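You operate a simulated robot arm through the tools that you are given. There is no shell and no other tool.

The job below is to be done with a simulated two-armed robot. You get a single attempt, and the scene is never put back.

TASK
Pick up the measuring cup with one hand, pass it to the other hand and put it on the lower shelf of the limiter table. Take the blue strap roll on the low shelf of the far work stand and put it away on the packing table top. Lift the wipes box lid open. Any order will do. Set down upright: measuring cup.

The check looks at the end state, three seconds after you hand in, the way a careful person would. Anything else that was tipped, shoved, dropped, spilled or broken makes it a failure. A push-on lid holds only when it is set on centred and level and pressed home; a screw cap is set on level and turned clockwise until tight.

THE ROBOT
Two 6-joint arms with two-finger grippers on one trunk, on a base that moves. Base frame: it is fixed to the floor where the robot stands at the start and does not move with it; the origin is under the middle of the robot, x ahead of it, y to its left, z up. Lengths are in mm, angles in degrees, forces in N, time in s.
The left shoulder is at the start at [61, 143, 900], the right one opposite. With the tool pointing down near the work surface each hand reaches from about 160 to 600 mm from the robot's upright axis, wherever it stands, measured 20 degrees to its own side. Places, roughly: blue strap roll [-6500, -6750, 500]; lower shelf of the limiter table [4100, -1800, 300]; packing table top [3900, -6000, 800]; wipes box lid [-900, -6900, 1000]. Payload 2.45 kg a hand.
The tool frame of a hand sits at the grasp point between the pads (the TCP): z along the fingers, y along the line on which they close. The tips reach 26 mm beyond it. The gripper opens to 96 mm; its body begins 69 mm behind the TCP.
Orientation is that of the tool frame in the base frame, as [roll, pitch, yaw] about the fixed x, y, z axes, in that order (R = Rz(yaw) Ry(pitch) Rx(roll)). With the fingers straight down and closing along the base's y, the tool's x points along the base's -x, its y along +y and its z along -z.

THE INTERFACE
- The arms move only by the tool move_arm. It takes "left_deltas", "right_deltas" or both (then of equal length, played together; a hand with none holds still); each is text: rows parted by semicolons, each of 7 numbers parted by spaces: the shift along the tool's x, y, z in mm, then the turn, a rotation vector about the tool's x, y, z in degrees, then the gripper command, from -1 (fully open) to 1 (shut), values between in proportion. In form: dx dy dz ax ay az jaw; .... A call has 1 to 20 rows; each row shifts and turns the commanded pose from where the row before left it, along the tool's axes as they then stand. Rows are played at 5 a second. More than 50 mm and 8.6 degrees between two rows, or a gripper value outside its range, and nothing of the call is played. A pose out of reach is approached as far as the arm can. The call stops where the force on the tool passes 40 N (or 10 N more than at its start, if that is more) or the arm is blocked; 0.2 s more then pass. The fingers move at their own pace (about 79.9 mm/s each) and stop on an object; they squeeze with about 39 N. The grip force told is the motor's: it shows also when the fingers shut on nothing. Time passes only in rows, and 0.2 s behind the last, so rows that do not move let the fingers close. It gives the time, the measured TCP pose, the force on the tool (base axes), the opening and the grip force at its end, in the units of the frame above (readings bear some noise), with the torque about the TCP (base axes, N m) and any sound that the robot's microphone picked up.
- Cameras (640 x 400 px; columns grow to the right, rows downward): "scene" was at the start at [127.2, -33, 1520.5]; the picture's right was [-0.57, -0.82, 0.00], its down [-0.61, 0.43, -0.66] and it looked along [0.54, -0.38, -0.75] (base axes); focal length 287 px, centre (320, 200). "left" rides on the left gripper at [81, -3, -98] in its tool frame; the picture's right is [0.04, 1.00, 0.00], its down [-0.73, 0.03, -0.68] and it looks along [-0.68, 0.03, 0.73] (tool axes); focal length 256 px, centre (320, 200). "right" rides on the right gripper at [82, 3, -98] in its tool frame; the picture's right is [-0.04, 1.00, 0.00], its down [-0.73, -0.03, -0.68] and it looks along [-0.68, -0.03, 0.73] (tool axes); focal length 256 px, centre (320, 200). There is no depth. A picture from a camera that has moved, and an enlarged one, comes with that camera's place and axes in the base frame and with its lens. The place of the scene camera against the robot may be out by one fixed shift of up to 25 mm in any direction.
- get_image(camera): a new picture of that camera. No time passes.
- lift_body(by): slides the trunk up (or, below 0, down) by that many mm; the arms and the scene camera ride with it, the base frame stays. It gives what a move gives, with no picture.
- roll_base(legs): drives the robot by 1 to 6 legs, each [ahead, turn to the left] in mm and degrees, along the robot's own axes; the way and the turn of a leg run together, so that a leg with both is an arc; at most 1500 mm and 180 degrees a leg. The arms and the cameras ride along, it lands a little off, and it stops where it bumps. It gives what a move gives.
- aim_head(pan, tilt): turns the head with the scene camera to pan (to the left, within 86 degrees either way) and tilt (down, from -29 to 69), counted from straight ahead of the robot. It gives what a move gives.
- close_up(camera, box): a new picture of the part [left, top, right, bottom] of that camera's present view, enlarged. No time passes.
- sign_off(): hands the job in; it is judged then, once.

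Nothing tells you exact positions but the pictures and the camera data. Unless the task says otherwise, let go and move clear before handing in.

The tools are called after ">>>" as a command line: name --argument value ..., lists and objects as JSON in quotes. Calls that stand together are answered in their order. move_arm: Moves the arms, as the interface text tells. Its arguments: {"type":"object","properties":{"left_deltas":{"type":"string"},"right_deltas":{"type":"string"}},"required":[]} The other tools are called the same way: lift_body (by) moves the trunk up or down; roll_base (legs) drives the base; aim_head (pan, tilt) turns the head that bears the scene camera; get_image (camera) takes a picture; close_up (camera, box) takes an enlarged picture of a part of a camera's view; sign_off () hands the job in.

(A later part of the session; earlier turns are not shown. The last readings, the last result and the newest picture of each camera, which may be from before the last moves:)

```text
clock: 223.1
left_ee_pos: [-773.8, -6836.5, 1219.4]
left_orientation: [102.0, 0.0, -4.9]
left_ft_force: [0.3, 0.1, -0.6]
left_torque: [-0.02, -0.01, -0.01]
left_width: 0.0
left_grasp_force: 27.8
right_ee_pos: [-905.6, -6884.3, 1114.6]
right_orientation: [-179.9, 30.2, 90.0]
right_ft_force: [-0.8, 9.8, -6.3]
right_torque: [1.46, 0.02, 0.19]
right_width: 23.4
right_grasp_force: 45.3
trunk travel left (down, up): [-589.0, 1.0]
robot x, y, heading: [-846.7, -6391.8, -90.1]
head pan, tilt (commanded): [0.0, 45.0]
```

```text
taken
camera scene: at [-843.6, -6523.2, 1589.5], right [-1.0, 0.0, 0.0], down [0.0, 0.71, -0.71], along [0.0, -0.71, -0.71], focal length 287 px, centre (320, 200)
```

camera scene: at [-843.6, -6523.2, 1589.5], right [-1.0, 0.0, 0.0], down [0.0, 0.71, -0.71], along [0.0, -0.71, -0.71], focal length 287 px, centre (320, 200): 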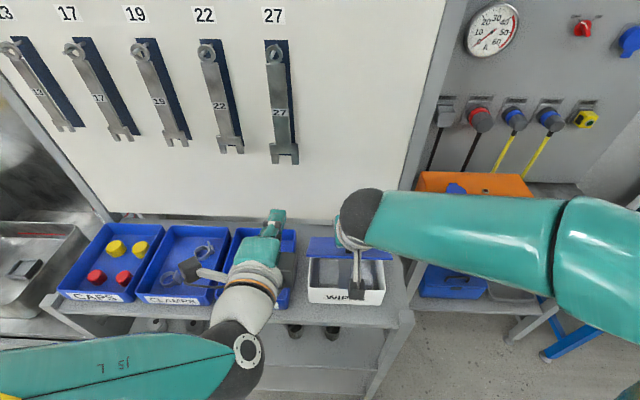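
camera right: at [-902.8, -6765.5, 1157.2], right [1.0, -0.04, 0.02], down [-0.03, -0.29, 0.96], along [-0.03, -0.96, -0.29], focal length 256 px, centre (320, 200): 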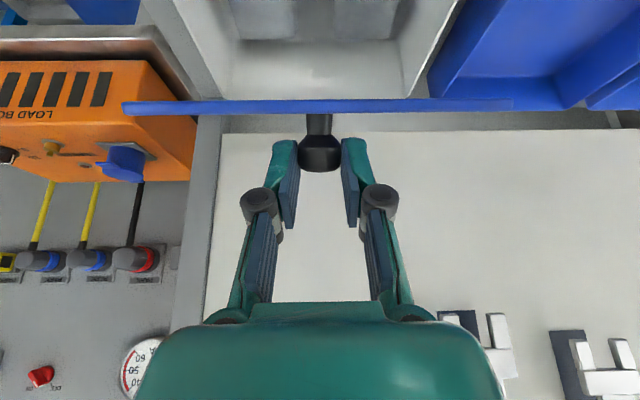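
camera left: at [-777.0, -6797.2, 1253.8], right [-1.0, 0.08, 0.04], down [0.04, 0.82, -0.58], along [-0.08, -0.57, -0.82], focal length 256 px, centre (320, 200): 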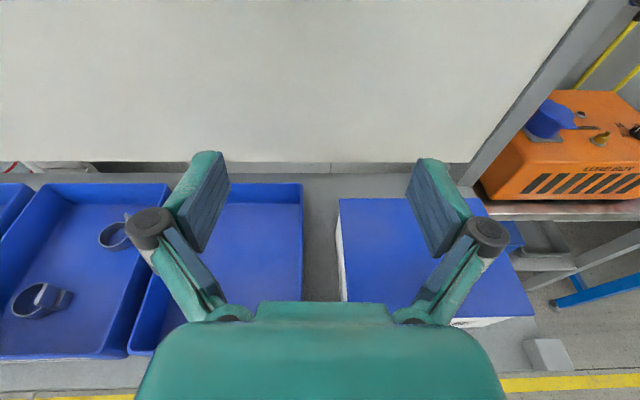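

The lid is at roughly 40° and the box hasn't moved. Continuing to about 70°.

>>> move_arm --right_deltas "-9.8 0 -0.7 0 -1.5 0 1; -9.8 0 -0.7 0 -1.5 0 1; -9.8 0 1.5 0 -1.5 0 1; -9.8 0 1.6 0 -1.5 0 1; -9 0 3.7 0 -2 0 1; -9 0 3.7 0 -2 0 1; 0 0 0 0 0 0 1"

>>> get_image --camera "right"

>>> get_image --camera "scene"

```text
clock: 224.7
left_ee_pos: [-776.4, -6835.7, 1219.0]
left_orientation: [102.0, 0.0, -5.0]
left_ft_force: [-0.5, 0.3, -0.2]
left_torque: [0.0, 0.02, -0.01]
left_width: 0.2
left_grasp_force: 28.4
right_ee_pos: [-908.4, -6935.7, 1138.4]
right_orientation: [179.9, 40.2, 89.9]
right_ft_force: [-15.5, 10.2, -0.4]
right_torque: [1.21, 0.17, -0.36]
right_width: 22.9
right_grasp_force: 44.9
trunk travel left (down, up): [-589.0, 1.0]
robot x, y, heading: [-845.6, -6396.6, -89.9]
head pan, tilt (commanded): [0.0, 45.0]
```

```text
taken
camera right: at [-904.8, -6812.4, 1160.1], right [1.0, -0.03, 0.03], down [-0.03, -0.12, 0.99], along [-0.03, -0.99, -0.12], focal length 256 px, centre (320, 200)
```

right: 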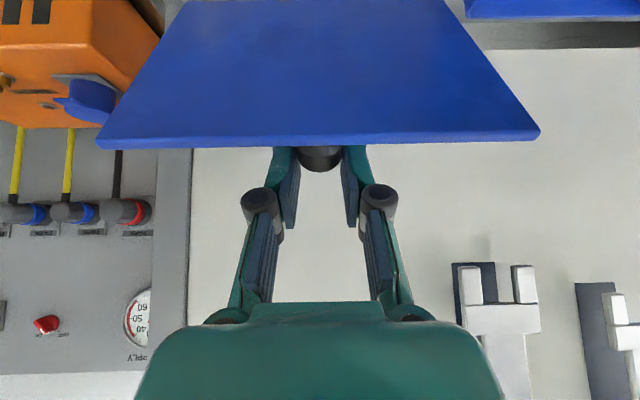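

```text
taken
camera scene: at [-846.0, -6522.6, 1589.6], right [-1.0, 0.0, 0.0], down [0.0, 0.71, -0.71], along [0.0, -0.71, -0.71], focal length 287 px, centre (320, 200)
```

scene: 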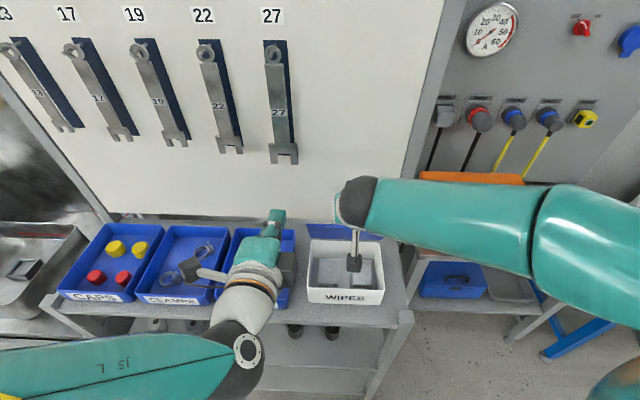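

The lid stands at about 70°. Now the left hand comes down in front, to push the underside while the right still holds the knob.

>>> move_arm --left_deltas "0 -35.2 7.5 0 0 0 1; 0 -35.2 7.5 0 0 0 1; 0 -35.2 7.5 0 0 0 1; 0 -35.2 7.5 0 0 0 1; 0 0 0 0 0 0 1"

>>> get_image --camera "scene"

>>> get_image --camera "left"

```text
clock: 225.9
left_ee_pos: [-802.6, -6879.6, 1093.5]
left_orientation: [102.0, -0.1, -4.9]
left_ft_force: [-0.6, -0.3, 0.4]
left_torque: [0.0, 0.02, 0.01]
left_width: 0.0
left_grasp_force: 28.3
left hand out of reach, approached as far as the arm can: row 1, 2, 3, 4
right_ee_pos: [-907.5, -6936.0, 1138.6]
right_orientation: [180.0, 40.2, 89.8]
right_ft_force: [-17.4, 5.4, 2.3]
right_torque: [0.51, 0.18, -0.44]
right_width: 22.7
right_grasp_force: 44.9
trunk travel left (down, up): [-589.0, 1.0]
robot x, y, heading: [-844.4, -6390.6, -90.1]
head pan, tilt (commanded): [0.0, 45.0]
```

```text
taken
camera scene: at [-846.4, -6523.3, 1589.5], right [-1.0, 0.0, 0.0], down [0.0, 0.71, -0.71], along [0.0, -0.71, -0.71], focal length 287 px, centre (320, 200)
```

scene: 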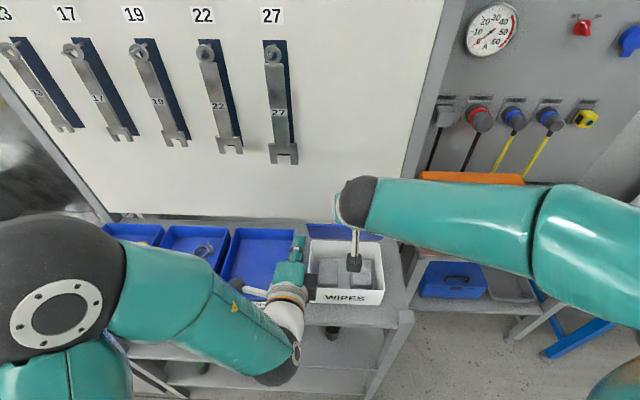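

```text
taken
camera left: at [-714.1, -6790.2, 1112.1], right [0.02, -0.21, 0.98], down [-0.67, 0.72, 0.17], along [-0.74, -0.66, -0.13], focal length 256 px, centre (320, 200)
```

left: 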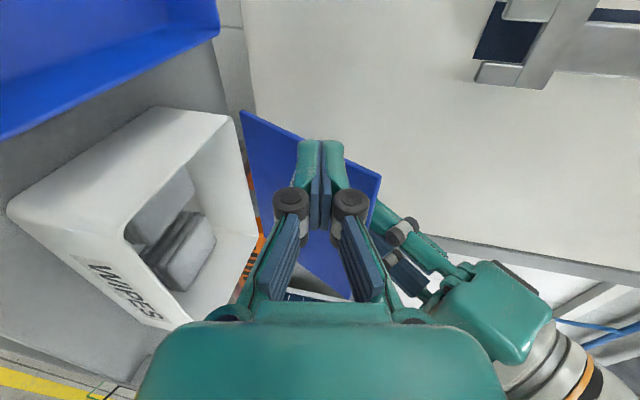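

The left fingertips are right beside the lid. I'll move them sideways behind its underside (x≈-842), still short of contact.

>>> move_arm --left_deltas "-20 0 0 0 0 0 1; -20 0 0 0 0 0 1; 0 0 0 0 0 0 1"

>>> get_image --camera "left"

>>> close_up --camera "scene" --box '[230, 180, 430, 340]'

```text
clock: 226.7
left_ee_pos: [-843.7, -6875.1, 1095.4]
left_orientation: [102.0, -0.2, -5.0]
left_ft_force: [-0.6, 0.3, -0.1]
left_torque: [0.02, -0.01, 0.01]
left_width: 0.0
left_grasp_force: 28.6
right_ee_pos: [-907.6, -6938.3, 1139.7]
right_orientation: [179.9, 40.2, 89.9]
right_ft_force: [-18.8, 2.4, 4.1]
right_torque: [0.13, 0.22, -0.42]
right_width: 22.9
right_grasp_force: 45.2
trunk travel left (down, up): [-589.0, 1.0]
robot x, y, heading: [-846.7, -6399.0, -90.1]
head pan, tilt (commanded): [0.0, 45.0]
```

```text
taken
camera left: at [-754.4, -6786.9, 1112.7], right [0.02, -0.21, 0.98], down [-0.67, 0.72, 0.17], along [-0.74, -0.66, -0.13], focal length 256 px, centre (320, 200)
```

left: 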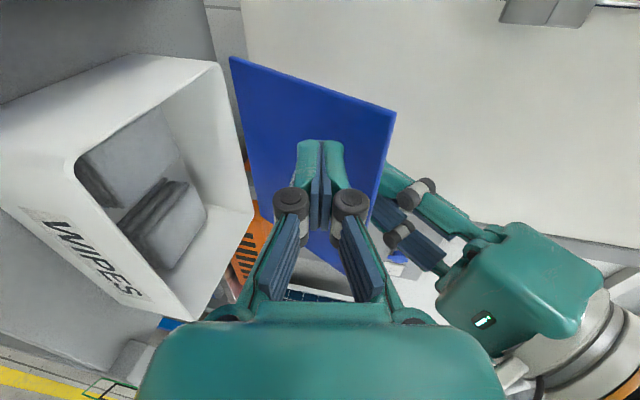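

```text
2.50 times, centred on (330, 260) of scene
camera zoom: at [-846.5, -6523.5, 1589.5], right [-1.0, 0.0, 0.0], down [0.0, 0.71, -0.71], along [0.0, -0.71, -0.71], focal length 718 px, centre (295, 50)
```

zoom: 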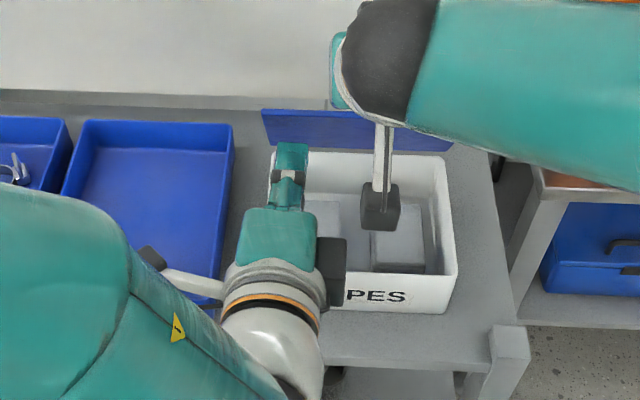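

Clear view: the left fingertips face the lid's underside. I'll advance to touch it.

>>> move_arm --left_deltas "0 0 15 0 0 0 1; 0 0 12 0 0 0 1; 0 0 5 0 0 0 1; 0 0 0 0 0 0 1"

>>> get_image --camera "left"

```text
clock: 227.4
left_ee_pos: [-844.8, -6899.7, 1087.3]
left_orientation: [102.5, -0.3, -5.3]
left_ft_force: [-1.2, 5.4, -1.6]
left_torque: [0.04, -0.01, 0.03]
left_width: 0.0
left_grasp_force: 28.4
right_ee_pos: [-907.9, -6936.9, 1138.8]
right_orientation: [-179.9, 40.3, 89.7]
right_ft_force: [-5.1, 4.6, 3.8]
right_torque: [1.02, 0.15, -0.47]
right_width: 22.9
right_grasp_force: 45.0
trunk travel left (down, up): [-589.0, 1.0]
robot x, y, heading: [-845.7, -6396.1, -89.9]
head pan, tilt (commanded): [0.0, 45.0]
stopped in row 3 (left hand): the force on the tool passed its limit at 50 N (the readings are from after the stop); the commanded pose is now the measured one
```

```text
taken
camera left: at [-755.5, -6812.0, 1105.4], right [0.01, -0.22, 0.98], down [-0.67, 0.72, 0.17], along [-0.74, -0.66, -0.14], focal length 256 px, centre (320, 200)
```

left: 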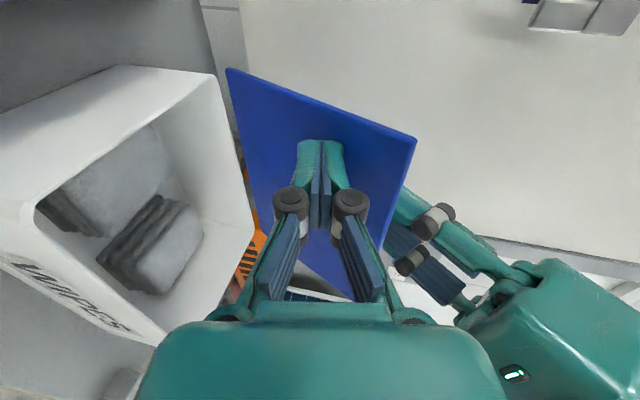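

Contact made. Now I release the knob and draw the right hand straight back along its fingers while the left supports the lid.

>>> move_arm --right_deltas "0 0 0 0 0 0 0.3; 0 0 0 0 0 0 -0.15; 0 0 0 0 0 0 -0.15; 0 0 -20 0 0 0 -0.15; 0 0 -25 0 0 0 -0.15; 0 0 -25 0 0 0 -0.15; 0 0 -25 0 0 0 -0.15; 0 0 0 0 0 0 -0.15"

>>> get_image --camera "left"

>>> close_up --camera "scene" --box '[230, 180, 430, 340]'

```text
clock: 229.2
left_ee_pos: [-844.3, -6901.9, 1086.9]
left_orientation: [102.6, -0.3, -5.2]
left_ft_force: [-0.1, -0.8, 0.8]
left_torque: [0.0, -0.03, 0.01]
left_width: 0.0
left_grasp_force: 28.5
right_ee_pos: [-905.2, -6877.8, 1210.3]
right_orientation: [-180.0, 40.3, 90.0]
right_ft_force: [-0.1, -1.0, 1.0]
right_torque: [0.0, 0.01, 0.01]
right_width: 55.5
right_grasp_force: 0.1
trunk travel left (down, up): [-589.0, 1.0]
robot x, y, heading: [-845.9, -6394.0, -90.1]
head pan, tilt (commanded): [0.0, 45.0]
```

```text
taken
camera left: at [-754.5, -6814.2, 1105.1], right [0.02, -0.22, 0.98], down [-0.67, 0.72, 0.17], along [-0.74, -0.66, -0.14], focal length 256 px, centre (320, 200)
```

left: 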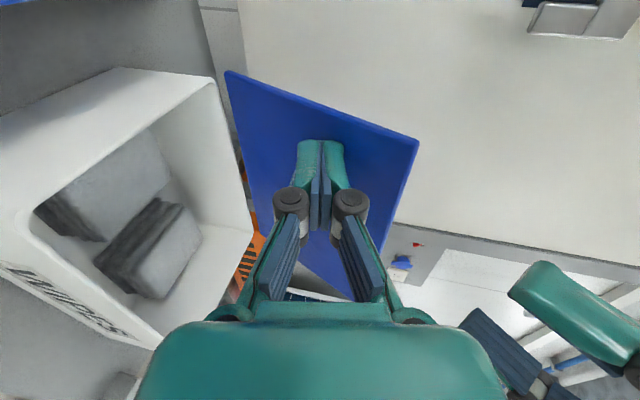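

```text
2.50 times, centred on (330, 260) of scene
camera zoom: at [-843.2, -6525.0, 1589.3], right [-1.0, 0.0, 0.0], down [0.0, 0.71, -0.71], along [0.0, -0.71, -0.71], focal length 718 px, centre (295, 50)
```

zoom: 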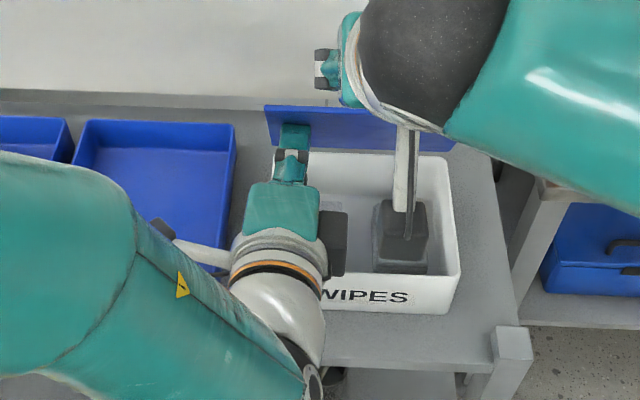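

The lid rests on the left fingertips. I'll push it on past vertical.

>>> move_arm --left_deltas "0.9 2.1 9.7 0 0 0 1; 0.9 2.1 9.7 0 0 0 1; 0.9 2.1 9.7 0 0 0 1; 0 0 0 0 0 0 1"

>>> get_image --camera "left"

>>> close_up --camera "scene" --box '[230, 180, 430, 340]'

```text
clock: 230.2
left_ee_pos: [-843.0, -6932.3, 1087.2]
left_orientation: [102.5, -0.3, -5.2]
left_ft_force: [-0.6, 0.7, -0.8]
left_torque: [0.0, 0.03, 0.03]
left_width: 0.2
left_grasp_force: 28.3
right_ee_pos: [-906.0, -6876.8, 1211.4]
right_orientation: [-179.9, 40.2, 89.8]
right_ft_force: [-0.1, 0.2, 0.6]
right_torque: [0.02, -0.02, 0.03]
right_width: 55.5
right_grasp_force: 0.2
trunk travel left (down, up): [-589.0, 1.0]
robot x, y, heading: [-843.8, -6392.7, -90.0]
head pan, tilt (commanded): [0.0, 45.0]
```

```text
taken
camera left: at [-754.4, -6843.6, 1105.1], right [0.01, -0.22, 0.98], down [-0.67, 0.72, 0.17], along [-0.74, -0.66, -0.14], focal length 256 px, centre (320, 200)
```

left: 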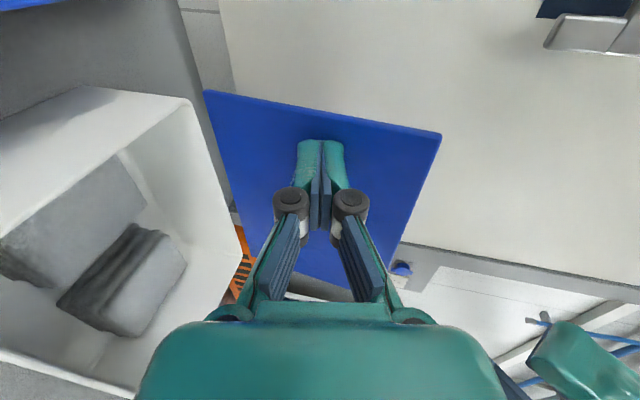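

```text
2.50 times, centred on (330, 260) of scene
camera zoom: at [-843.3, -6524.3, 1589.4], right [-1.0, 0.0, 0.0], down [0.0, 0.71, -0.71], along [0.0, -0.71, -0.71], focal length 718 px, centre (295, 50)
```

zoom: 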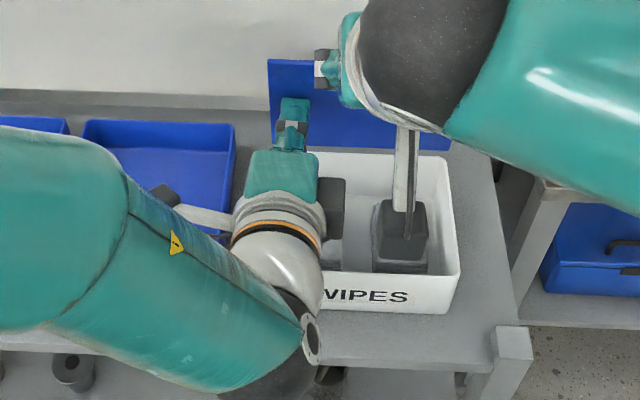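

The lid is about vertical. Pushing 25 mm further so it leans back.

>>> move_arm --left_deltas "0.9 2.1 9.7 0 0 0 1; 0.9 2.1 9.7 0 0 0 1; 0.4 1 4.8 0 0 0 1; 0 0 0 0 0 0 1"

>>> get_image --camera "left"

```text
clock: 231.2
left_ee_pos: [-844.3, -6957.6, 1086.9]
left_orientation: [102.5, -0.3, -5.3]
left_ft_force: [0.7, 0.4, 0.1]
left_torque: [0.02, 0.01, 0.04]
left_width: 0.0
left_grasp_force: 28.2
right_ee_pos: [-905.9, -6877.3, 1210.1]
right_orientation: [-179.9, 40.3, 89.9]
right_ft_force: [-0.2, 0.8, -0.4]
right_torque: [-0.01, 0.0, 0.01]
right_width: 55.2
right_grasp_force: 0.0
trunk travel left (down, up): [-589.0, 1.0]
robot x, y, heading: [-844.9, -6395.9, -90.0]
head pan, tilt (commanded): [0.0, 45.0]
```

```text
taken
camera left: at [-754.8, -6868.6, 1104.9], right [0.02, -0.22, 0.98], down [-0.67, 0.72, 0.17], along [-0.74, -0.66, -0.14], focal length 256 px, centre (320, 200)
```

left: 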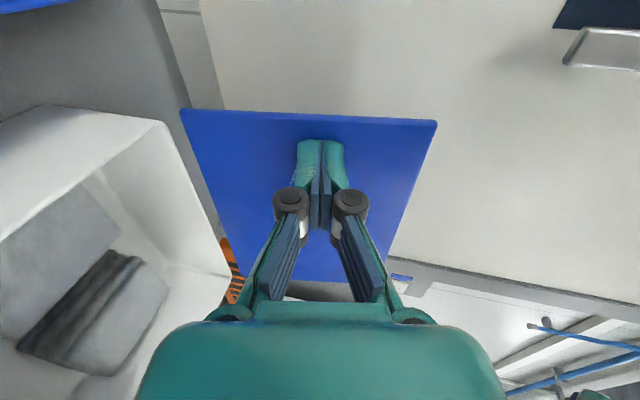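

The lid now leans back past vertical. I'll back the left hand off a little and see whether it stays.

>>> move_arm --left_deltas "-0.9 -2.1 -9.7 0 0 0 1; -0.9 -2.1 -9.7 0 0 0 1; -0.9 -2.1 -9.7 0 0 0 1; 0 0 0 0 0 0 1; 0 0 0 0 0 0 1; 0 0 0 0 0 0 1"

>>> get_image --camera "left"

>>> close_up --camera "scene" --box '[230, 180, 430, 340]'

```text
clock: 232.6
left_ee_pos: [-844.0, -6927.0, 1086.7]
left_orientation: [102.4, -0.3, -5.2]
left_ft_force: [-0.1, 0.6, 0.1]
left_torque: [0.05, -0.01, 0.0]
left_width: 0.0
left_grasp_force: 29.0
right_ee_pos: [-906.4, -6876.7, 1210.7]
right_orientation: [-179.9, 40.1, 90.0]
right_ft_force: [0.0, -0.5, -0.6]
right_torque: [-0.01, 0.0, 0.0]
right_width: 55.3
right_grasp_force: 0.0
trunk travel left (down, up): [-589.0, 1.0]
robot x, y, heading: [-844.2, -6394.4, -89.9]
head pan, tilt (commanded): [0.0, 45.0]
```

```text
taken
camera left: at [-754.6, -6838.7, 1104.9], right [0.02, -0.22, 0.98], down [-0.67, 0.72, 0.17], along [-0.74, -0.66, -0.14], focal length 256 px, centre (320, 200)
```

left: 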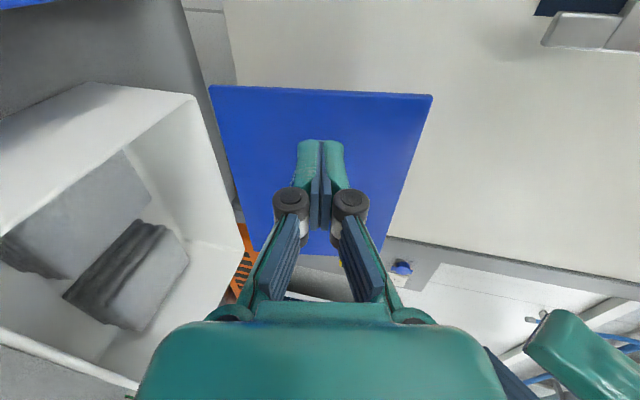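

```text
2.50 times, centred on (330, 260) of scene
camera zoom: at [-843.3, -6524.5, 1589.4], right [-1.0, 0.0, 0.0], down [0.0, 0.71, -0.71], along [0.0, -0.71, -0.71], focal length 718 px, centre (295, 50)
```

zoom: 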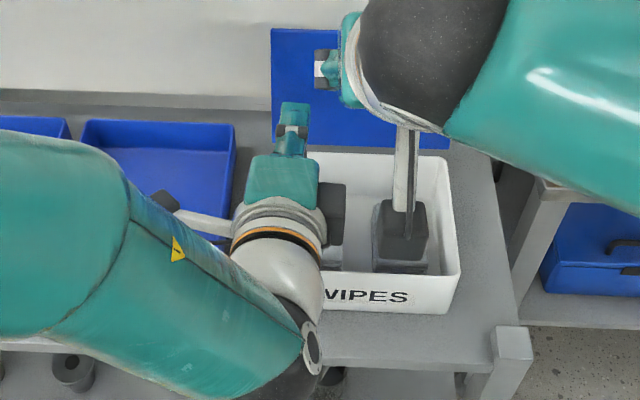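

The lid stays open by itself. I'll nudge it a little further back for certainty, then retreat.

>>> move_arm --left_deltas "0.9 2.1 9.7 0 0 0 1; 0.9 2.1 9.7 0 0 0 1; 0.9 2.1 9.7 0 0 0 1; 0.7 1.6 7.5 0 0 0 1; 0.5 1 5 0 0 0 1; 0 0 0 0 0 0 1"

>>> get_image --camera "left"

```text
clock: 233.7
left_ee_pos: [-843.5, -6958.8, 1085.6]
left_orientation: [102.9, -0.4, -5.5]
left_ft_force: [3.8, 31.6, 7.9]
left_torque: [-0.17, -0.07, 0.36]
left_width: 5.7
left_grasp_force: 28.4
right_ee_pos: [-904.7, -6872.0, 1213.7]
right_orientation: [-179.9, 40.6, 90.0]
right_ft_force: [-0.8, -0.5, 0.4]
right_torque: [0.02, 0.03, -0.01]
right_width: 55.4
right_grasp_force: 0.0
trunk travel left (down, up): [-589.0, 1.0]
robot x, y, heading: [-840.7, -6389.3, -89.9]
head pan, tilt (commanded): [0.0, 45.0]
stopped in row 5 (left hand): the force on the tool passed its limit at 46 N (the readings are from after the stop); the commanded pose is now the measured one
```

```text
taken
camera left: at [-754.4, -6870.8, 1105.7], right [0.01, -0.22, 0.97], down [-0.67, 0.72, 0.17], along [-0.74, -0.65, -0.14], focal length 256 px, centre (320, 200)
```

left: 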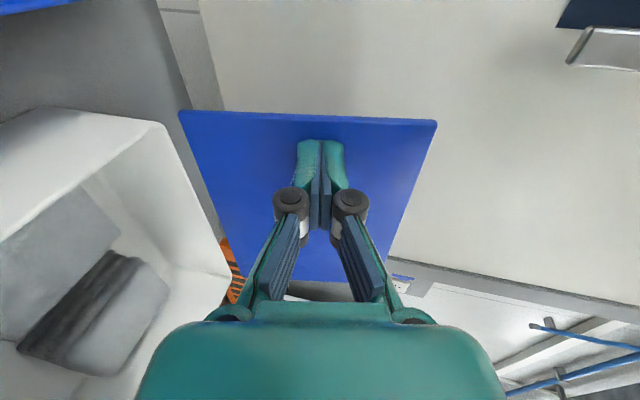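

That's the hinge stop: the lid is fully open. Retreating the left hand back and up, and the right hand up.

>>> move_arm --left_deltas "-0.9 -2.1 -9.7 0 0 0 1; -1.8 -4.2 -19.4 0 0 0 1; -1.8 -4.2 -19.4 0 0 0 1; 0 30 -6 0 0 0 1; 0 35 -7.5 0 0 0 1; 0 35 -7.5 0 0 0 1; 0 0 0 0 0 0 1" --right_deltas "0 0 0 0 0 0 -0.15; 0 0 -15 0 0 0 -0.15; 0 0 -15 0 0 0 -0.15; 0 0 0 0 0 0 -0.15; 0 0 0 0 0 0 -0.15; 0 0 0 0 0 0 -0.15; 0 0 0 0 0 0 -0.15"

>>> get_image --camera "scene"

>>> get_image --camera "left"

```text
clock: 235.3
left_ee_pos: [-846.2, -6917.2, 1184.3]
left_orientation: [103.3, -0.4, -5.5]
left_ft_force: [4.0, 3.5, -10.0]
left_torque: [-0.94, -0.06, -0.29]
left_width: 0.0
left_grasp_force: 28.6
right_ee_pos: [-906.7, -6858.3, 1235.0]
right_orientation: [179.8, 40.4, 89.6]
right_ft_force: [-2.9, -3.2, 10.9]
right_torque: [0.05, -0.45, -0.12]
right_width: 54.1
right_grasp_force: 0.1
trunk travel left (down, up): [-589.0, 1.0]
robot x, y, heading: [-846.2, -6392.9, -89.7]
head pan, tilt (commanded): [0.0, 45.0]
```

```text
taken
camera scene: at [-843.5, -6524.6, 1589.3], right [-1.0, 0.0, 0.0], down [0.0, 0.71, -0.71], along [0.0, -0.71, -0.71], focal length 287 px, centre (320, 200)
```

scene: 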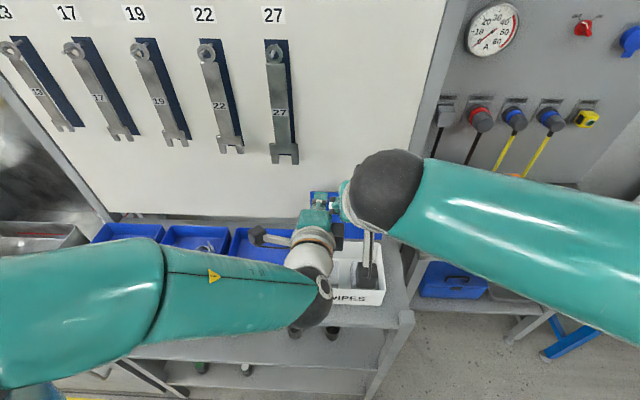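

```text
taken
camera left: at [-755.7, -6829.5, 1205.2], right [0.01, -0.23, 0.97], down [-0.67, 0.72, 0.18], along [-0.74, -0.65, -0.15], focal length 256 px, centre (320, 200)
```

left: 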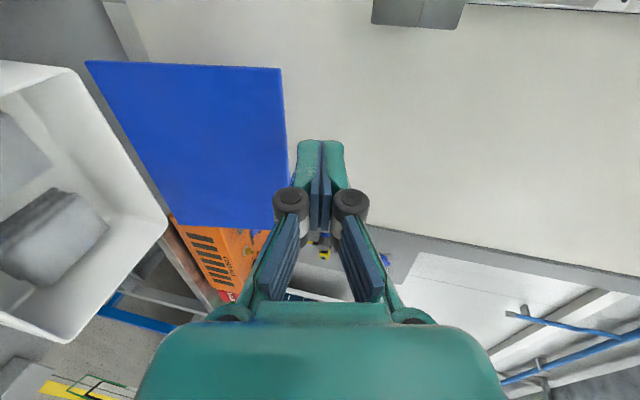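

The lid is fully open, but the two hands are lightly touching each other. I'll lower the left slightly and separate them sideways.

>>> move_arm --left_deltas "0 -12 2.5 0 0 0 1; 25 0 0 0 0 0 1; 25 0 0 0 0 0 1; 0 0 0 0 0 0 1" --right_deltas "0 0 0 0 0 0 -0.15; 0 -20 0 0 0 0 -0.15; 0 -20 0 0 0 0 -0.15; 0 0 0 0 0 0 -0.15"

>>> get_image --camera "scene"

```text
clock: 236.3
left_ee_pos: [-795.2, -6921.3, 1173.8]
left_orientation: [103.1, -0.3, -5.4]
left_ft_force: [-0.1, 0.3, 0.1]
left_torque: [0.01, -0.02, -0.01]
left_width: 0.0
left_grasp_force: 28.0
right_ee_pos: [-946.8, -6857.5, 1233.8]
right_orientation: [-179.9, 40.2, 89.9]
right_ft_force: [0.3, -0.4, 0.3]
right_torque: [0.0, 0.0, -0.03]
right_width: 55.3
right_grasp_force: 0.0
trunk travel left (down, up): [-589.0, 1.0]
robot x, y, heading: [-842.4, -6393.3, -89.9]
head pan, tilt (commanded): [0.0, 45.0]
```

```text
taken
camera scene: at [-843.3, -6524.4, 1589.4], right [-1.0, 0.0, 0.0], down [0.0, 0.71, -0.71], along [0.0, -0.71, -0.71], focal length 287 px, centre (320, 200)
```

scene: 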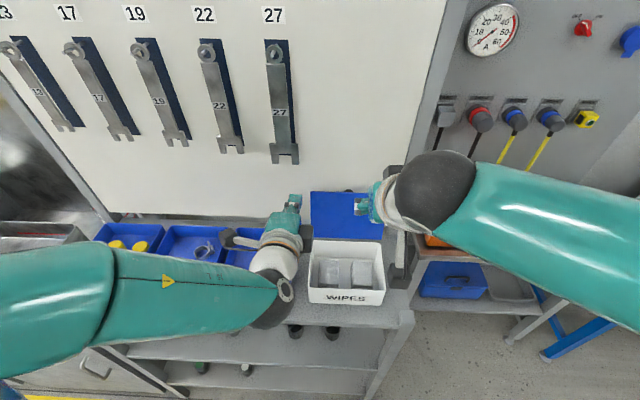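

Hands are apart and the box stands undisturbed with its lid open. Backing straight out.

>>> roll_base --legs '[[-480, 0]]'

>>> aim_head --pan 0 --tilt 25

>>> get_image --camera "scene"

>>> aim_head --pan -70 --tilt 18

>>> get_image --camera "scene"

```text
clock: 239.2
left_ee_pos: [-794.7, -6441.1, 1173.1]
left_orientation: [103.0, -0.4, -5.2]
left_ft_force: [-1.0, -0.1, -0.4]
left_torque: [0.0, 0.01, 0.02]
left_width: 0.0
left_grasp_force: 29.0
right_ee_pos: [-945.6, -6378.2, 1234.9]
right_orientation: [-179.9, 40.3, 90.0]
right_ft_force: [-0.2, 0.6, 0.8]
right_torque: [0.0, 0.04, 0.0]
right_width: 54.9
right_grasp_force: 0.0
trunk travel left (down, up): [-589.0, 1.0]
robot x, y, heading: [-845.4, -5915.8, -89.7]
head pan, tilt (commanded): [0.0, 45.0]
```

```text
clock: 240.1
left_ee_pos: [-794.9, -6442.4, 1174.4]
left_orientation: [103.1, -0.4, -5.2]
left_ft_force: [-0.6, -0.7, 0.2]
left_torque: [0.02, 0.01, -0.05]
left_width: 0.1
left_grasp_force: 28.1
right_ee_pos: [-946.8, -6379.3, 1234.4]
right_orientation: [-179.9, 40.2, 89.9]
right_ft_force: [0.4, 0.1, 0.2]
right_torque: [0.0, 0.01, 0.0]
right_width: 55.1
right_grasp_force: 0.0
trunk travel left (down, up): [-589.0, 1.0]
robot x, y, heading: [-845.8, -5912.8, -89.8]
head pan, tilt (commanded): [0.0, 25.0]
```

```text
taken
camera scene: at [-843.6, -6056.4, 1619.9], right [-1.0, 0.0, 0.0], down [0.0, 0.42, -0.91], along [0.0, -0.91, -0.42], focal length 287 px, centre (320, 200)
```

scene: 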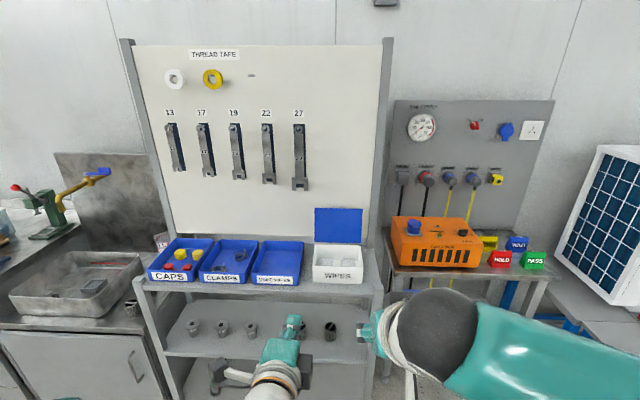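

```text
clock: 241.5
left_ee_pos: [-794.6, -6442.7, 1175.5]
left_orientation: [103.2, -0.5, -5.3]
left_ft_force: [0.7, -1.0, -0.1]
left_torque: [-0.02, 0.02, -0.03]
left_width: 0.0
left_grasp_force: 28.2
right_ee_pos: [-945.3, -6378.6, 1234.6]
right_orientation: [-179.9, 40.2, 90.0]
right_ft_force: [0.6, 0.6, 0.5]
right_torque: [-0.05, -0.01, 0.0]
right_width: 55.1
right_grasp_force: 0.1
trunk travel left (down, up): [-589.0, 1.0]
robot x, y, heading: [-848.2, -5917.5, -89.9]
head pan, tilt (commanded): [-70.0, 18.0]
```

```text
taken
camera scene: at [-931.4, -5996.3, 1631.3], right [-0.34, 0.94, 0.0], down [0.29, 0.11, -0.95], along [-0.89, -0.33, -0.31], focal length 287 px, centre (320, 200)
```

scene: 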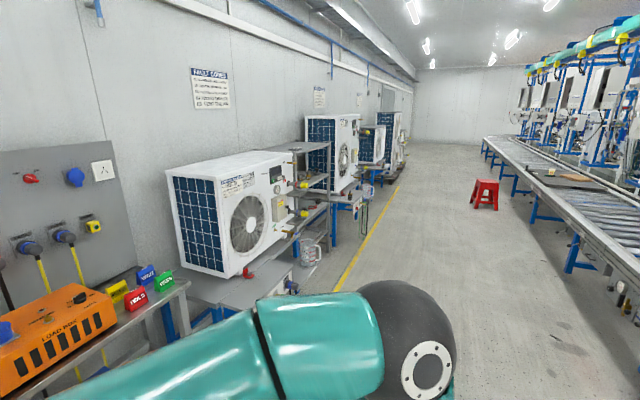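

The wipes lid is open. Now the strap roll: looking down the lane towards the far work stand.

>>> close_up --camera "scene" --box '[290, 100, 430, 220]'

```text
3.33 times, centred on (360, 160) of scene
camera zoom: at [-931.4, -5996.3, 1631.3], right [-0.34, 0.94, 0.0], down [0.29, 0.11, -0.95], along [-0.89, -0.33, -0.31], focal length 957 px, centre (187, 333)
```

zoom: 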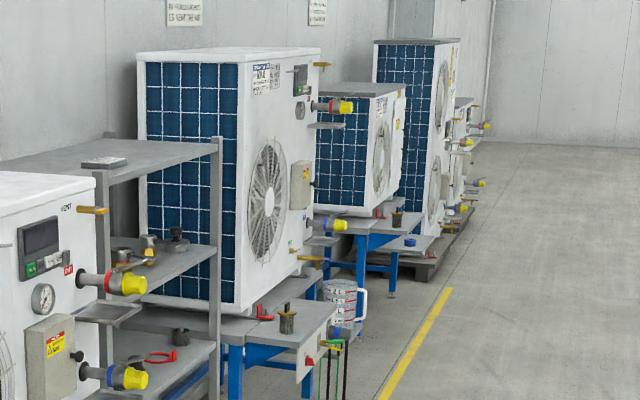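

I can see the blue roll on the low shelf of the far stand. Turning to face down the lane in small turns.

>>> roll_base --legs '[[0, -30]]'

>>> roll_base --legs '[[0, -30]]'

>>> roll_base --legs '[[0, -30]]'

>>> aim_head --pan 0 --tilt 15

>>> get_image --camera "scene"

```text
clock: 243.5
left_ee_pos: [-1065.3, -6393.9, 1174.6]
left_orientation: [103.1, -0.5, -35.5]
left_ft_force: [0.7, -0.6, 0.1]
left_torque: [-0.03, -0.02, -0.01]
left_width: 0.1
left_grasp_force: 28.5
right_ee_pos: [-1164.7, -6264.4, 1235.3]
right_orientation: [-179.9, 40.2, 59.9]
right_ft_force: [0.3, 0.1, -0.3]
right_torque: [0.0, 0.01, 0.02]
right_width: 55.1
right_grasp_force: 0.1
trunk travel left (down, up): [-589.0, 1.0]
robot x, y, heading: [-829.4, -5919.1, -119.9]
head pan, tilt (commanded): [-70.0, 18.0]
```

```text
clock: 245.6
left_ee_pos: [-1272.1, -6212.8, 1173.7]
left_orientation: [103.0, -0.3, -65.3]
left_ft_force: [0.6, 0.5, 0.7]
left_torque: [-0.01, 0.0, -0.01]
left_width: 0.0
left_grasp_force: 27.6
right_ee_pos: [-1291.7, -6050.8, 1234.0]
right_orientation: [180.0, 40.2, 29.9]
right_ft_force: [0.1, -1.1, 0.2]
right_torque: [0.0, 0.02, 0.0]
right_width: 55.3
right_grasp_force: 0.2
trunk travel left (down, up): [-589.0, 1.0]
robot x, y, heading: [-821.5, -5939.8, -150.2]
head pan, tilt (commanded): [-70.0, 18.0]
```

```text
clock: 247.6
left_ee_pos: [-1349.9, -5949.3, 1175.2]
left_orientation: [103.0, -0.5, -95.7]
left_ft_force: [-0.5, 0.7, 0.2]
left_torque: [-0.01, 0.0, -0.01]
left_width: 0.2
left_grasp_force: 28.6
right_ee_pos: [-1285.6, -5798.9, 1236.5]
right_orientation: [-180.0, 40.2, -0.4]
right_ft_force: [-0.2, -0.2, -0.4]
right_torque: [-0.02, -0.04, 0.0]
right_width: 55.1
right_grasp_force: 0.1
trunk travel left (down, up): [-589.0, 1.0]
robot x, y, heading: [-822.1, -5955.2, 179.9]
head pan, tilt (commanded): [-70.0, 18.0]
```

```text
clock: 249.0
left_ee_pos: [-1350.0, -5949.2, 1176.9]
left_orientation: [103.0, -0.4, -95.7]
left_ft_force: [-0.3, 0.0, 0.3]
left_torque: [0.01, 0.0, 0.03]
left_width: 0.1
left_grasp_force: 28.3
right_ee_pos: [-1286.9, -5799.4, 1234.8]
right_orientation: [179.9, 40.3, -0.3]
right_ft_force: [0.3, 0.6, -0.7]
right_torque: [0.0, 0.03, 0.01]
right_width: 55.1
right_grasp_force: 0.0
trunk travel left (down, up): [-589.0, 1.0]
robot x, y, heading: [-824.4, -5954.4, 180.0]
head pan, tilt (commanded): [0.0, 15.0]
```

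```text
taken
camera scene: at [-975.0, -5943.0, 1636.2], right [0.0, 1.0, 0.0], down [0.26, 0.0, -0.97], along [-0.97, 0.0, -0.26], focal length 287 px, centre (320, 200)
```

scene: 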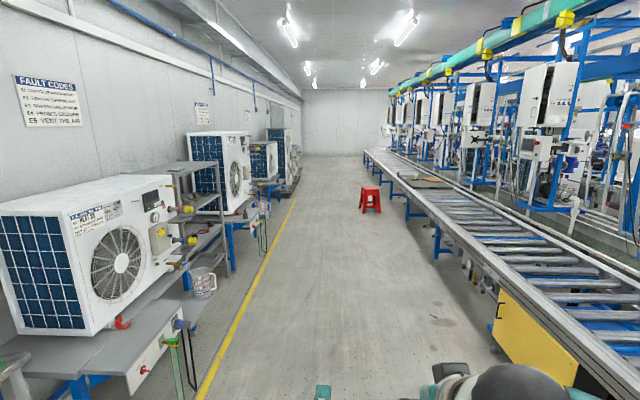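

The lane is clear. Driving 4500 mm along it.

>>> roll_base --legs '[[1500, 0], [1500, 0], [1500, 0]]'

>>> aim_head --pan 40 --tilt 25

>>> get_image --camera "scene"

```text
clock: 270.9
left_ee_pos: [-5867.5, -5898.1, 1176.3]
left_orientation: [103.2, -0.4, -96.5]
left_ft_force: [0.0, 0.3, 0.4]
left_torque: [0.01, -0.01, 0.01]
left_width: 0.0
left_grasp_force: 28.7
right_ee_pos: [-5801.6, -5748.1, 1236.3]
right_orientation: [-179.8, 40.1, -1.2]
right_ft_force: [-0.2, 0.1, 0.3]
right_torque: [0.01, 0.03, -0.02]
right_width: 55.3
right_grasp_force: 0.1
trunk travel left (down, up): [-589.0, 1.0]
robot x, y, heading: [-5341.0, -5908.7, 179.1]
head pan, tilt (commanded): [0.0, 15.0]
```

```text
clock: 272.0
left_ee_pos: [-5867.4, -5897.9, 1176.0]
left_orientation: [103.1, -0.3, -96.6]
left_ft_force: [0.7, -0.1, -0.2]
left_torque: [-0.01, 0.0, -0.01]
left_width: 0.0
left_grasp_force: 27.9
right_ee_pos: [-5800.7, -5748.4, 1234.7]
right_orientation: [-179.9, 40.1, -1.1]
right_ft_force: [0.1, -0.5, 0.2]
right_torque: [0.0, -0.01, 0.0]
right_width: 55.1
right_grasp_force: 0.2
trunk travel left (down, up): [-589.0, 1.0]
robot x, y, heading: [-5340.8, -5911.3, 178.7]
head pan, tilt (commanded): [40.0, 25.0]
```

```text
taken
camera scene: at [-5470.2, -5956.1, 1620.0], right [-0.63, 0.78, 0.0], down [0.33, 0.27, -0.91], along [-0.7, -0.57, -0.42], focal length 287 px, centre (320, 200)
```

scene: 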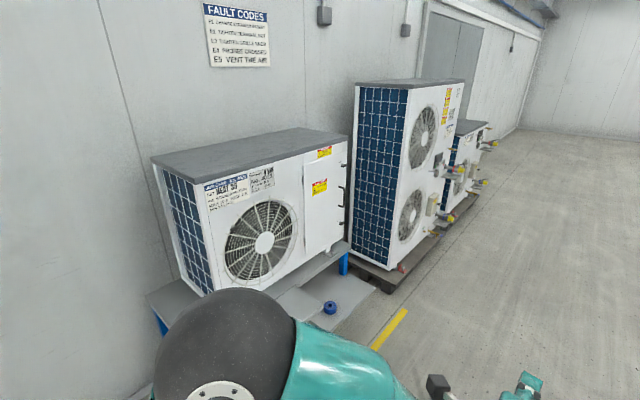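

The blue strap roll is on a low side shelf of the far stand. Zooming in.

>>> close_up --camera "scene" --box '[260, 250, 420, 360]'

>>> aim_head --pan 55 --tilt 40

>>> get_image --camera "scene"

```text
3.64 times, centred on (340, 305) of scene
camera zoom: at [-5470.2, -5956.1, 1620.0], right [-0.63, 0.78, 0.0], down [0.33, 0.27, -0.91], along [-0.7, -0.57, -0.42], focal length 1044 px, centre (247, -182)
```

zoom: 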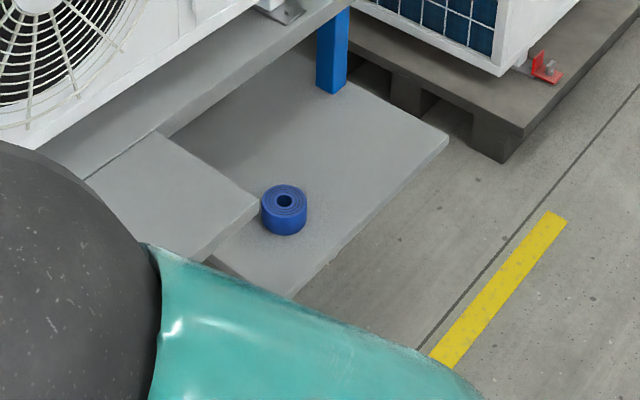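

```text
clock: 272.8
left_ee_pos: [-5866.3, -5896.2, 1177.3]
left_orientation: [103.1, -0.4, -96.4]
left_ft_force: [0.2, 0.2, -0.2]
left_torque: [-0.02, 0.02, 0.0]
left_width: 0.0
left_grasp_force: 28.3
right_ee_pos: [-5799.9, -5748.4, 1236.1]
right_orientation: [-179.8, 40.2, -1.2]
right_ft_force: [0.1, 0.4, 0.3]
right_torque: [-0.01, -0.01, -0.01]
right_width: 55.3
right_grasp_force: 0.0
trunk travel left (down, up): [-589.0, 1.0]
robot x, y, heading: [-5337.3, -5910.5, 179.1]
head pan, tilt (commanded): [55.0, 40.0]
```

```text
taken
camera scene: at [-5448.5, -5966.9, 1596.7], right [-0.81, 0.59, 0.0], down [0.38, 0.52, -0.77], along [-0.45, -0.62, -0.64], focal length 287 px, centre (320, 200)
```

scene: 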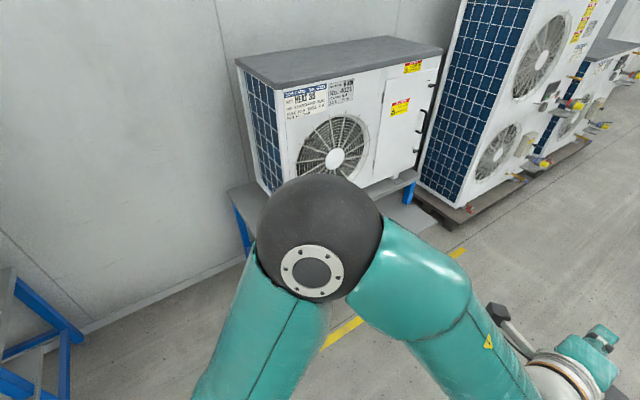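

The roll lies on the open part of the low shelf, so a straight-down grasp with the right hand will work. First I'll fold the left arm into a compact downward pose and bring the right hand vertical and turned 90°.

>>> move_arm --left_deltas "26.8 -23.9 -16.9 8.55 0 0 1; 26.8 -26.1 -13.1 8.55 0 0 1; 26.8 -27.8 -9.1 8.55 0 0 1; 26.8 -28.8 -4.9 8.55 0 0 1; 26.8 -29.2 -0.6 8.55 0 0 1; 26.8 -29 3.9 8.55 0 0 1; 26.8 -28.1 8.2 8.55 0 0 1; 26.8 -26.5 12.3 8.55 0 0 1; 26.8 -24.4 16.1 8.55 0 0 1; 0 0 0 0 0 0 1" --right_deltas "25.7 0 30.6 0 0 0 -0.15; 25.7 0 30.6 0 0 0 -0.15; 25.7 0 30.6 0 0 0 -0.15; 25.7 0 30.6 0 0 0 -0.15; 25.7 0 30.6 0 0 0 -0.15; 0 0 0 0 8 0 -1; 0 0 0 0 8 0 -1; 0 0 0 0 8 0 -1; 0 0 0 0 8 0 -1; 0 0 0 0 8 0 -1"

>>> move_arm --right_deltas "0 0 0 0 0 -8.2 -1; 0 0 0 0 0 -8.2 -1; 0 0 0 0 0 -8.2 -1; 0 0 0 0 0 -8.2 -1; 0 0 0 0 0 -8.2 -1; 0 0 0 0 0 -8.2 -1; 0 0 0 0 0 -8.2 -1; 0 0 0 0 0 -8.2 -1; 0 0 0 0 0 -8.2 -1; 0 0 0 0 0 -8.2 -1; 0 0 0 0 0 -8 -1; 0 0 0 0 0 0 -1"

>>> aim_head --pan 0 --tilt 55

>>> get_image --camera "scene"

```text
clock: 275.0
left_ee_pos: [-5700.8, -6160.5, 1003.0]
left_orientation: [-179.8, -0.4, -96.5]
left_ft_force: [-0.3, -0.1, -0.1]
left_torque: [-0.03, -0.01, 0.01]
left_width: 0.2
left_grasp_force: 28.7
right_ee_pos: [-5802.0, -5747.0, 1036.4]
right_orientation: [-180.0, 0.1, -1.1]
right_ft_force: [-0.1, -1.1, 0.5]
right_torque: [-0.02, 0.03, -0.02]
right_width: 95.9
right_grasp_force: 0.1
trunk travel left (down, up): [-589.0, 1.0]
robot x, y, heading: [-5340.1, -5912.6, 178.8]
head pan, tilt (commanded): [55.0, 40.0]
```

```text
clock: 277.6
left_ee_pos: [-5700.6, -6160.9, 1002.9]
left_orientation: [180.0, -0.4, -96.4]
left_ft_force: [0.2, -1.1, 0.0]
left_torque: [-0.01, -0.01, -0.03]
left_width: 0.2
left_grasp_force: 29.0
right_ee_pos: [-5800.3, -5747.9, 1036.1]
right_orientation: [-179.7, 0.0, 88.9]
right_ft_force: [0.5, -0.1, 0.4]
right_torque: [-0.02, 0.02, 0.02]
right_width: 96.0
right_grasp_force: 0.1
trunk travel left (down, up): [-589.0, 1.0]
robot x, y, heading: [-5340.6, -5909.3, 179.1]
head pan, tilt (commanded): [55.0, 40.0]
```

```text
clock: 278.8
left_ee_pos: [-5701.5, -6160.9, 1003.4]
left_orientation: [-180.0, -0.4, -96.6]
left_ft_force: [-0.4, 0.0, 0.1]
left_torque: [-0.02, -0.02, 0.02]
left_width: 0.0
left_grasp_force: 28.5
right_ee_pos: [-5802.0, -5747.6, 1037.1]
right_orientation: [-179.8, 0.0, 88.7]
right_ft_force: [-0.1, -0.8, 0.0]
right_torque: [0.03, 0.0, 0.01]
right_width: 96.1
right_grasp_force: 0.1
trunk travel left (down, up): [-589.0, 1.0]
robot x, y, heading: [-5342.4, -5908.0, 179.1]
head pan, tilt (commanded): [0.0, 55.0]
```

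```text
taken
camera scene: at [-5470.9, -5897.1, 1576.0], right [0.02, 1.0, 0.0], down [0.82, -0.01, -0.57], along [-0.57, 0.01, -0.82], focal length 287 px, centre (320, 200)
```

scene: 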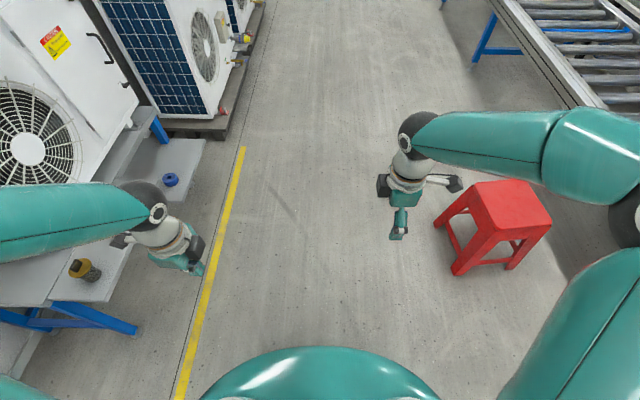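

The path is clear; the stool is low and well to the right. Driving 800 mm on, then turning left in steps to face the stand.

>>> roll_base --legs '[[810, 0]]'

>>> roll_base --legs '[[0, 30]]'

>>> roll_base --legs '[[0, 30]]'

>>> roll_base --legs '[[0, 31]]'

>>> aim_head --pan 0 --tilt 45

>>> get_image --camera "scene"

```text
clock: 283.2
left_ee_pos: [-6521.4, -6144.3, 1003.7]
left_orientation: [-180.0, -0.4, -96.8]
left_ft_force: [0.6, 0.4, -0.6]
left_torque: [0.02, -0.03, 0.01]
left_width: 0.0
left_grasp_force: 28.4
right_ee_pos: [-6620.4, -5730.6, 1035.7]
right_orientation: [-179.8, 0.0, 88.4]
right_ft_force: [0.3, 0.1, -0.5]
right_torque: [0.05, -0.02, -0.01]
right_width: 96.0
right_grasp_force: 0.0
trunk travel left (down, up): [-589.0, 1.0]
robot x, y, heading: [-6157.9, -5896.0, 178.8]
head pan, tilt (commanded): [0.0, 55.0]
```

```text
clock: 285.3
left_ee_pos: [-6346.3, -6291.5, 1004.1]
left_orientation: [-180.0, -0.4, -66.7]
left_ft_force: [0.5, -0.1, -0.1]
left_torque: [-0.02, 0.0, -0.02]
left_width: 0.0
left_grasp_force: 28.2
right_ee_pos: [-6638.4, -5982.9, 1036.8]
right_orientation: [-179.8, 0.0, 118.5]
right_ft_force: [-0.1, 0.0, 0.0]
right_torque: [0.0, -0.02, 0.0]
right_width: 96.0
right_grasp_force: 0.1
trunk travel left (down, up): [-589.0, 1.0]
robot x, y, heading: [-6164.7, -5872.1, -150.9]
head pan, tilt (commanded): [0.0, 55.0]
```

```text
clock: 287.3
left_ee_pos: [-6113.6, -6327.2, 1004.8]
left_orientation: [180.0, -0.5, -36.4]
left_ft_force: [0.2, 0.9, 0.3]
left_torque: [-0.03, 0.0, 0.04]
left_width: 0.0
left_grasp_force: 28.4
right_ee_pos: [-6521.9, -6209.0, 1036.6]
right_orientation: [-179.8, 0.0, 148.9]
right_ft_force: [0.2, -0.1, -0.1]
right_torque: [0.01, 0.0, 0.02]
right_width: 96.0
right_grasp_force: 0.0
trunk travel left (down, up): [-589.0, 1.0]
robot x, y, heading: [-6187.9, -5870.3, -121.0]
head pan, tilt (commanded): [0.0, 55.0]
```

```text
clock: 289.4
left_ee_pos: [-5887.4, -6222.7, 1004.5]
left_orientation: [180.0, -0.4, -5.4]
left_ft_force: [-0.3, 0.6, -0.5]
left_torque: [0.01, 0.0, -0.01]
left_width: 0.1
left_grasp_force: 28.3
right_ee_pos: [-6298.9, -6332.0, 1037.8]
right_orientation: [-179.8, 0.0, 179.9]
right_ft_force: [-0.2, -0.1, -0.1]
right_torque: [0.01, -0.03, 0.01]
right_width: 95.9
right_grasp_force: 0.0
trunk travel left (down, up): [-589.0, 1.0]
robot x, y, heading: [-6210.5, -5868.9, -89.9]
head pan, tilt (commanded): [0.0, 55.0]
```

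```text
clock: 290.1
left_ee_pos: [-5887.6, -6222.3, 1005.6]
left_orientation: [180.0, -0.4, -5.4]
left_ft_force: [0.7, -0.3, 0.4]
left_torque: [0.02, -0.01, -0.02]
left_width: 0.0
left_grasp_force: 29.0
right_ee_pos: [-6299.2, -6330.1, 1038.0]
right_orientation: [-179.9, 0.0, 179.9]
right_ft_force: [-0.7, -0.1, 0.4]
right_torque: [-0.01, -0.03, -0.02]
right_width: 96.3
right_grasp_force: 0.0
trunk travel left (down, up): [-589.0, 1.0]
robot x, y, heading: [-6207.7, -5870.0, -90.1]
head pan, tilt (commanded): [0.0, 45.0]
```

```text
taken
camera scene: at [-6206.6, -5997.6, 1589.3], right [-1.0, 0.0, 0.0], down [0.0, 0.71, -0.71], along [0.0, -0.71, -0.71], focal length 287 px, centre (320, 200)
```

scene: 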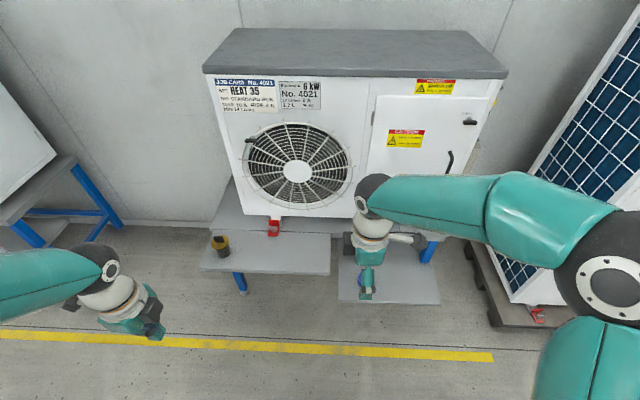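

I'm square to the stand with the right hand near the roll. Checking its wrist camera.

>>> get_image --camera "right"

>>> close_up --camera "scene" --box '[190, 200, 450, 320]'

```text
taken
camera right: at [-6381.0, -6328.6, 1135.6], right [0.04, 1.0, 0.0], down [0.73, -0.03, 0.68], along [0.68, -0.03, -0.73], focal length 256 px, centre (320, 200)
```

right: 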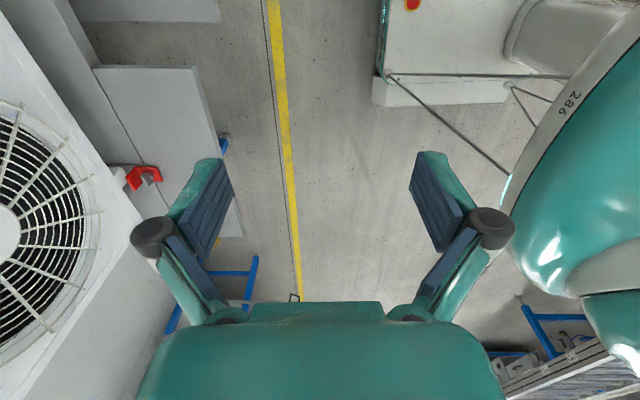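

```text
2.46 times, centred on (320, 260) of scene
camera zoom: at [-6206.6, -5997.6, 1589.3], right [-1.0, 0.0, 0.0], down [0.0, 0.71, -0.71], along [0.0, -0.71, -0.71], focal length 707 px, centre (320, 52)
```

zoom: 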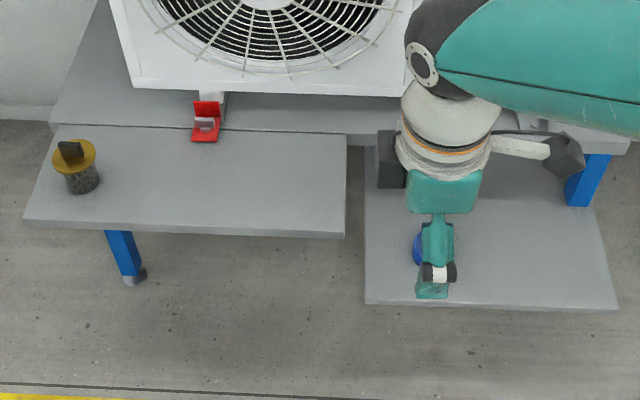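

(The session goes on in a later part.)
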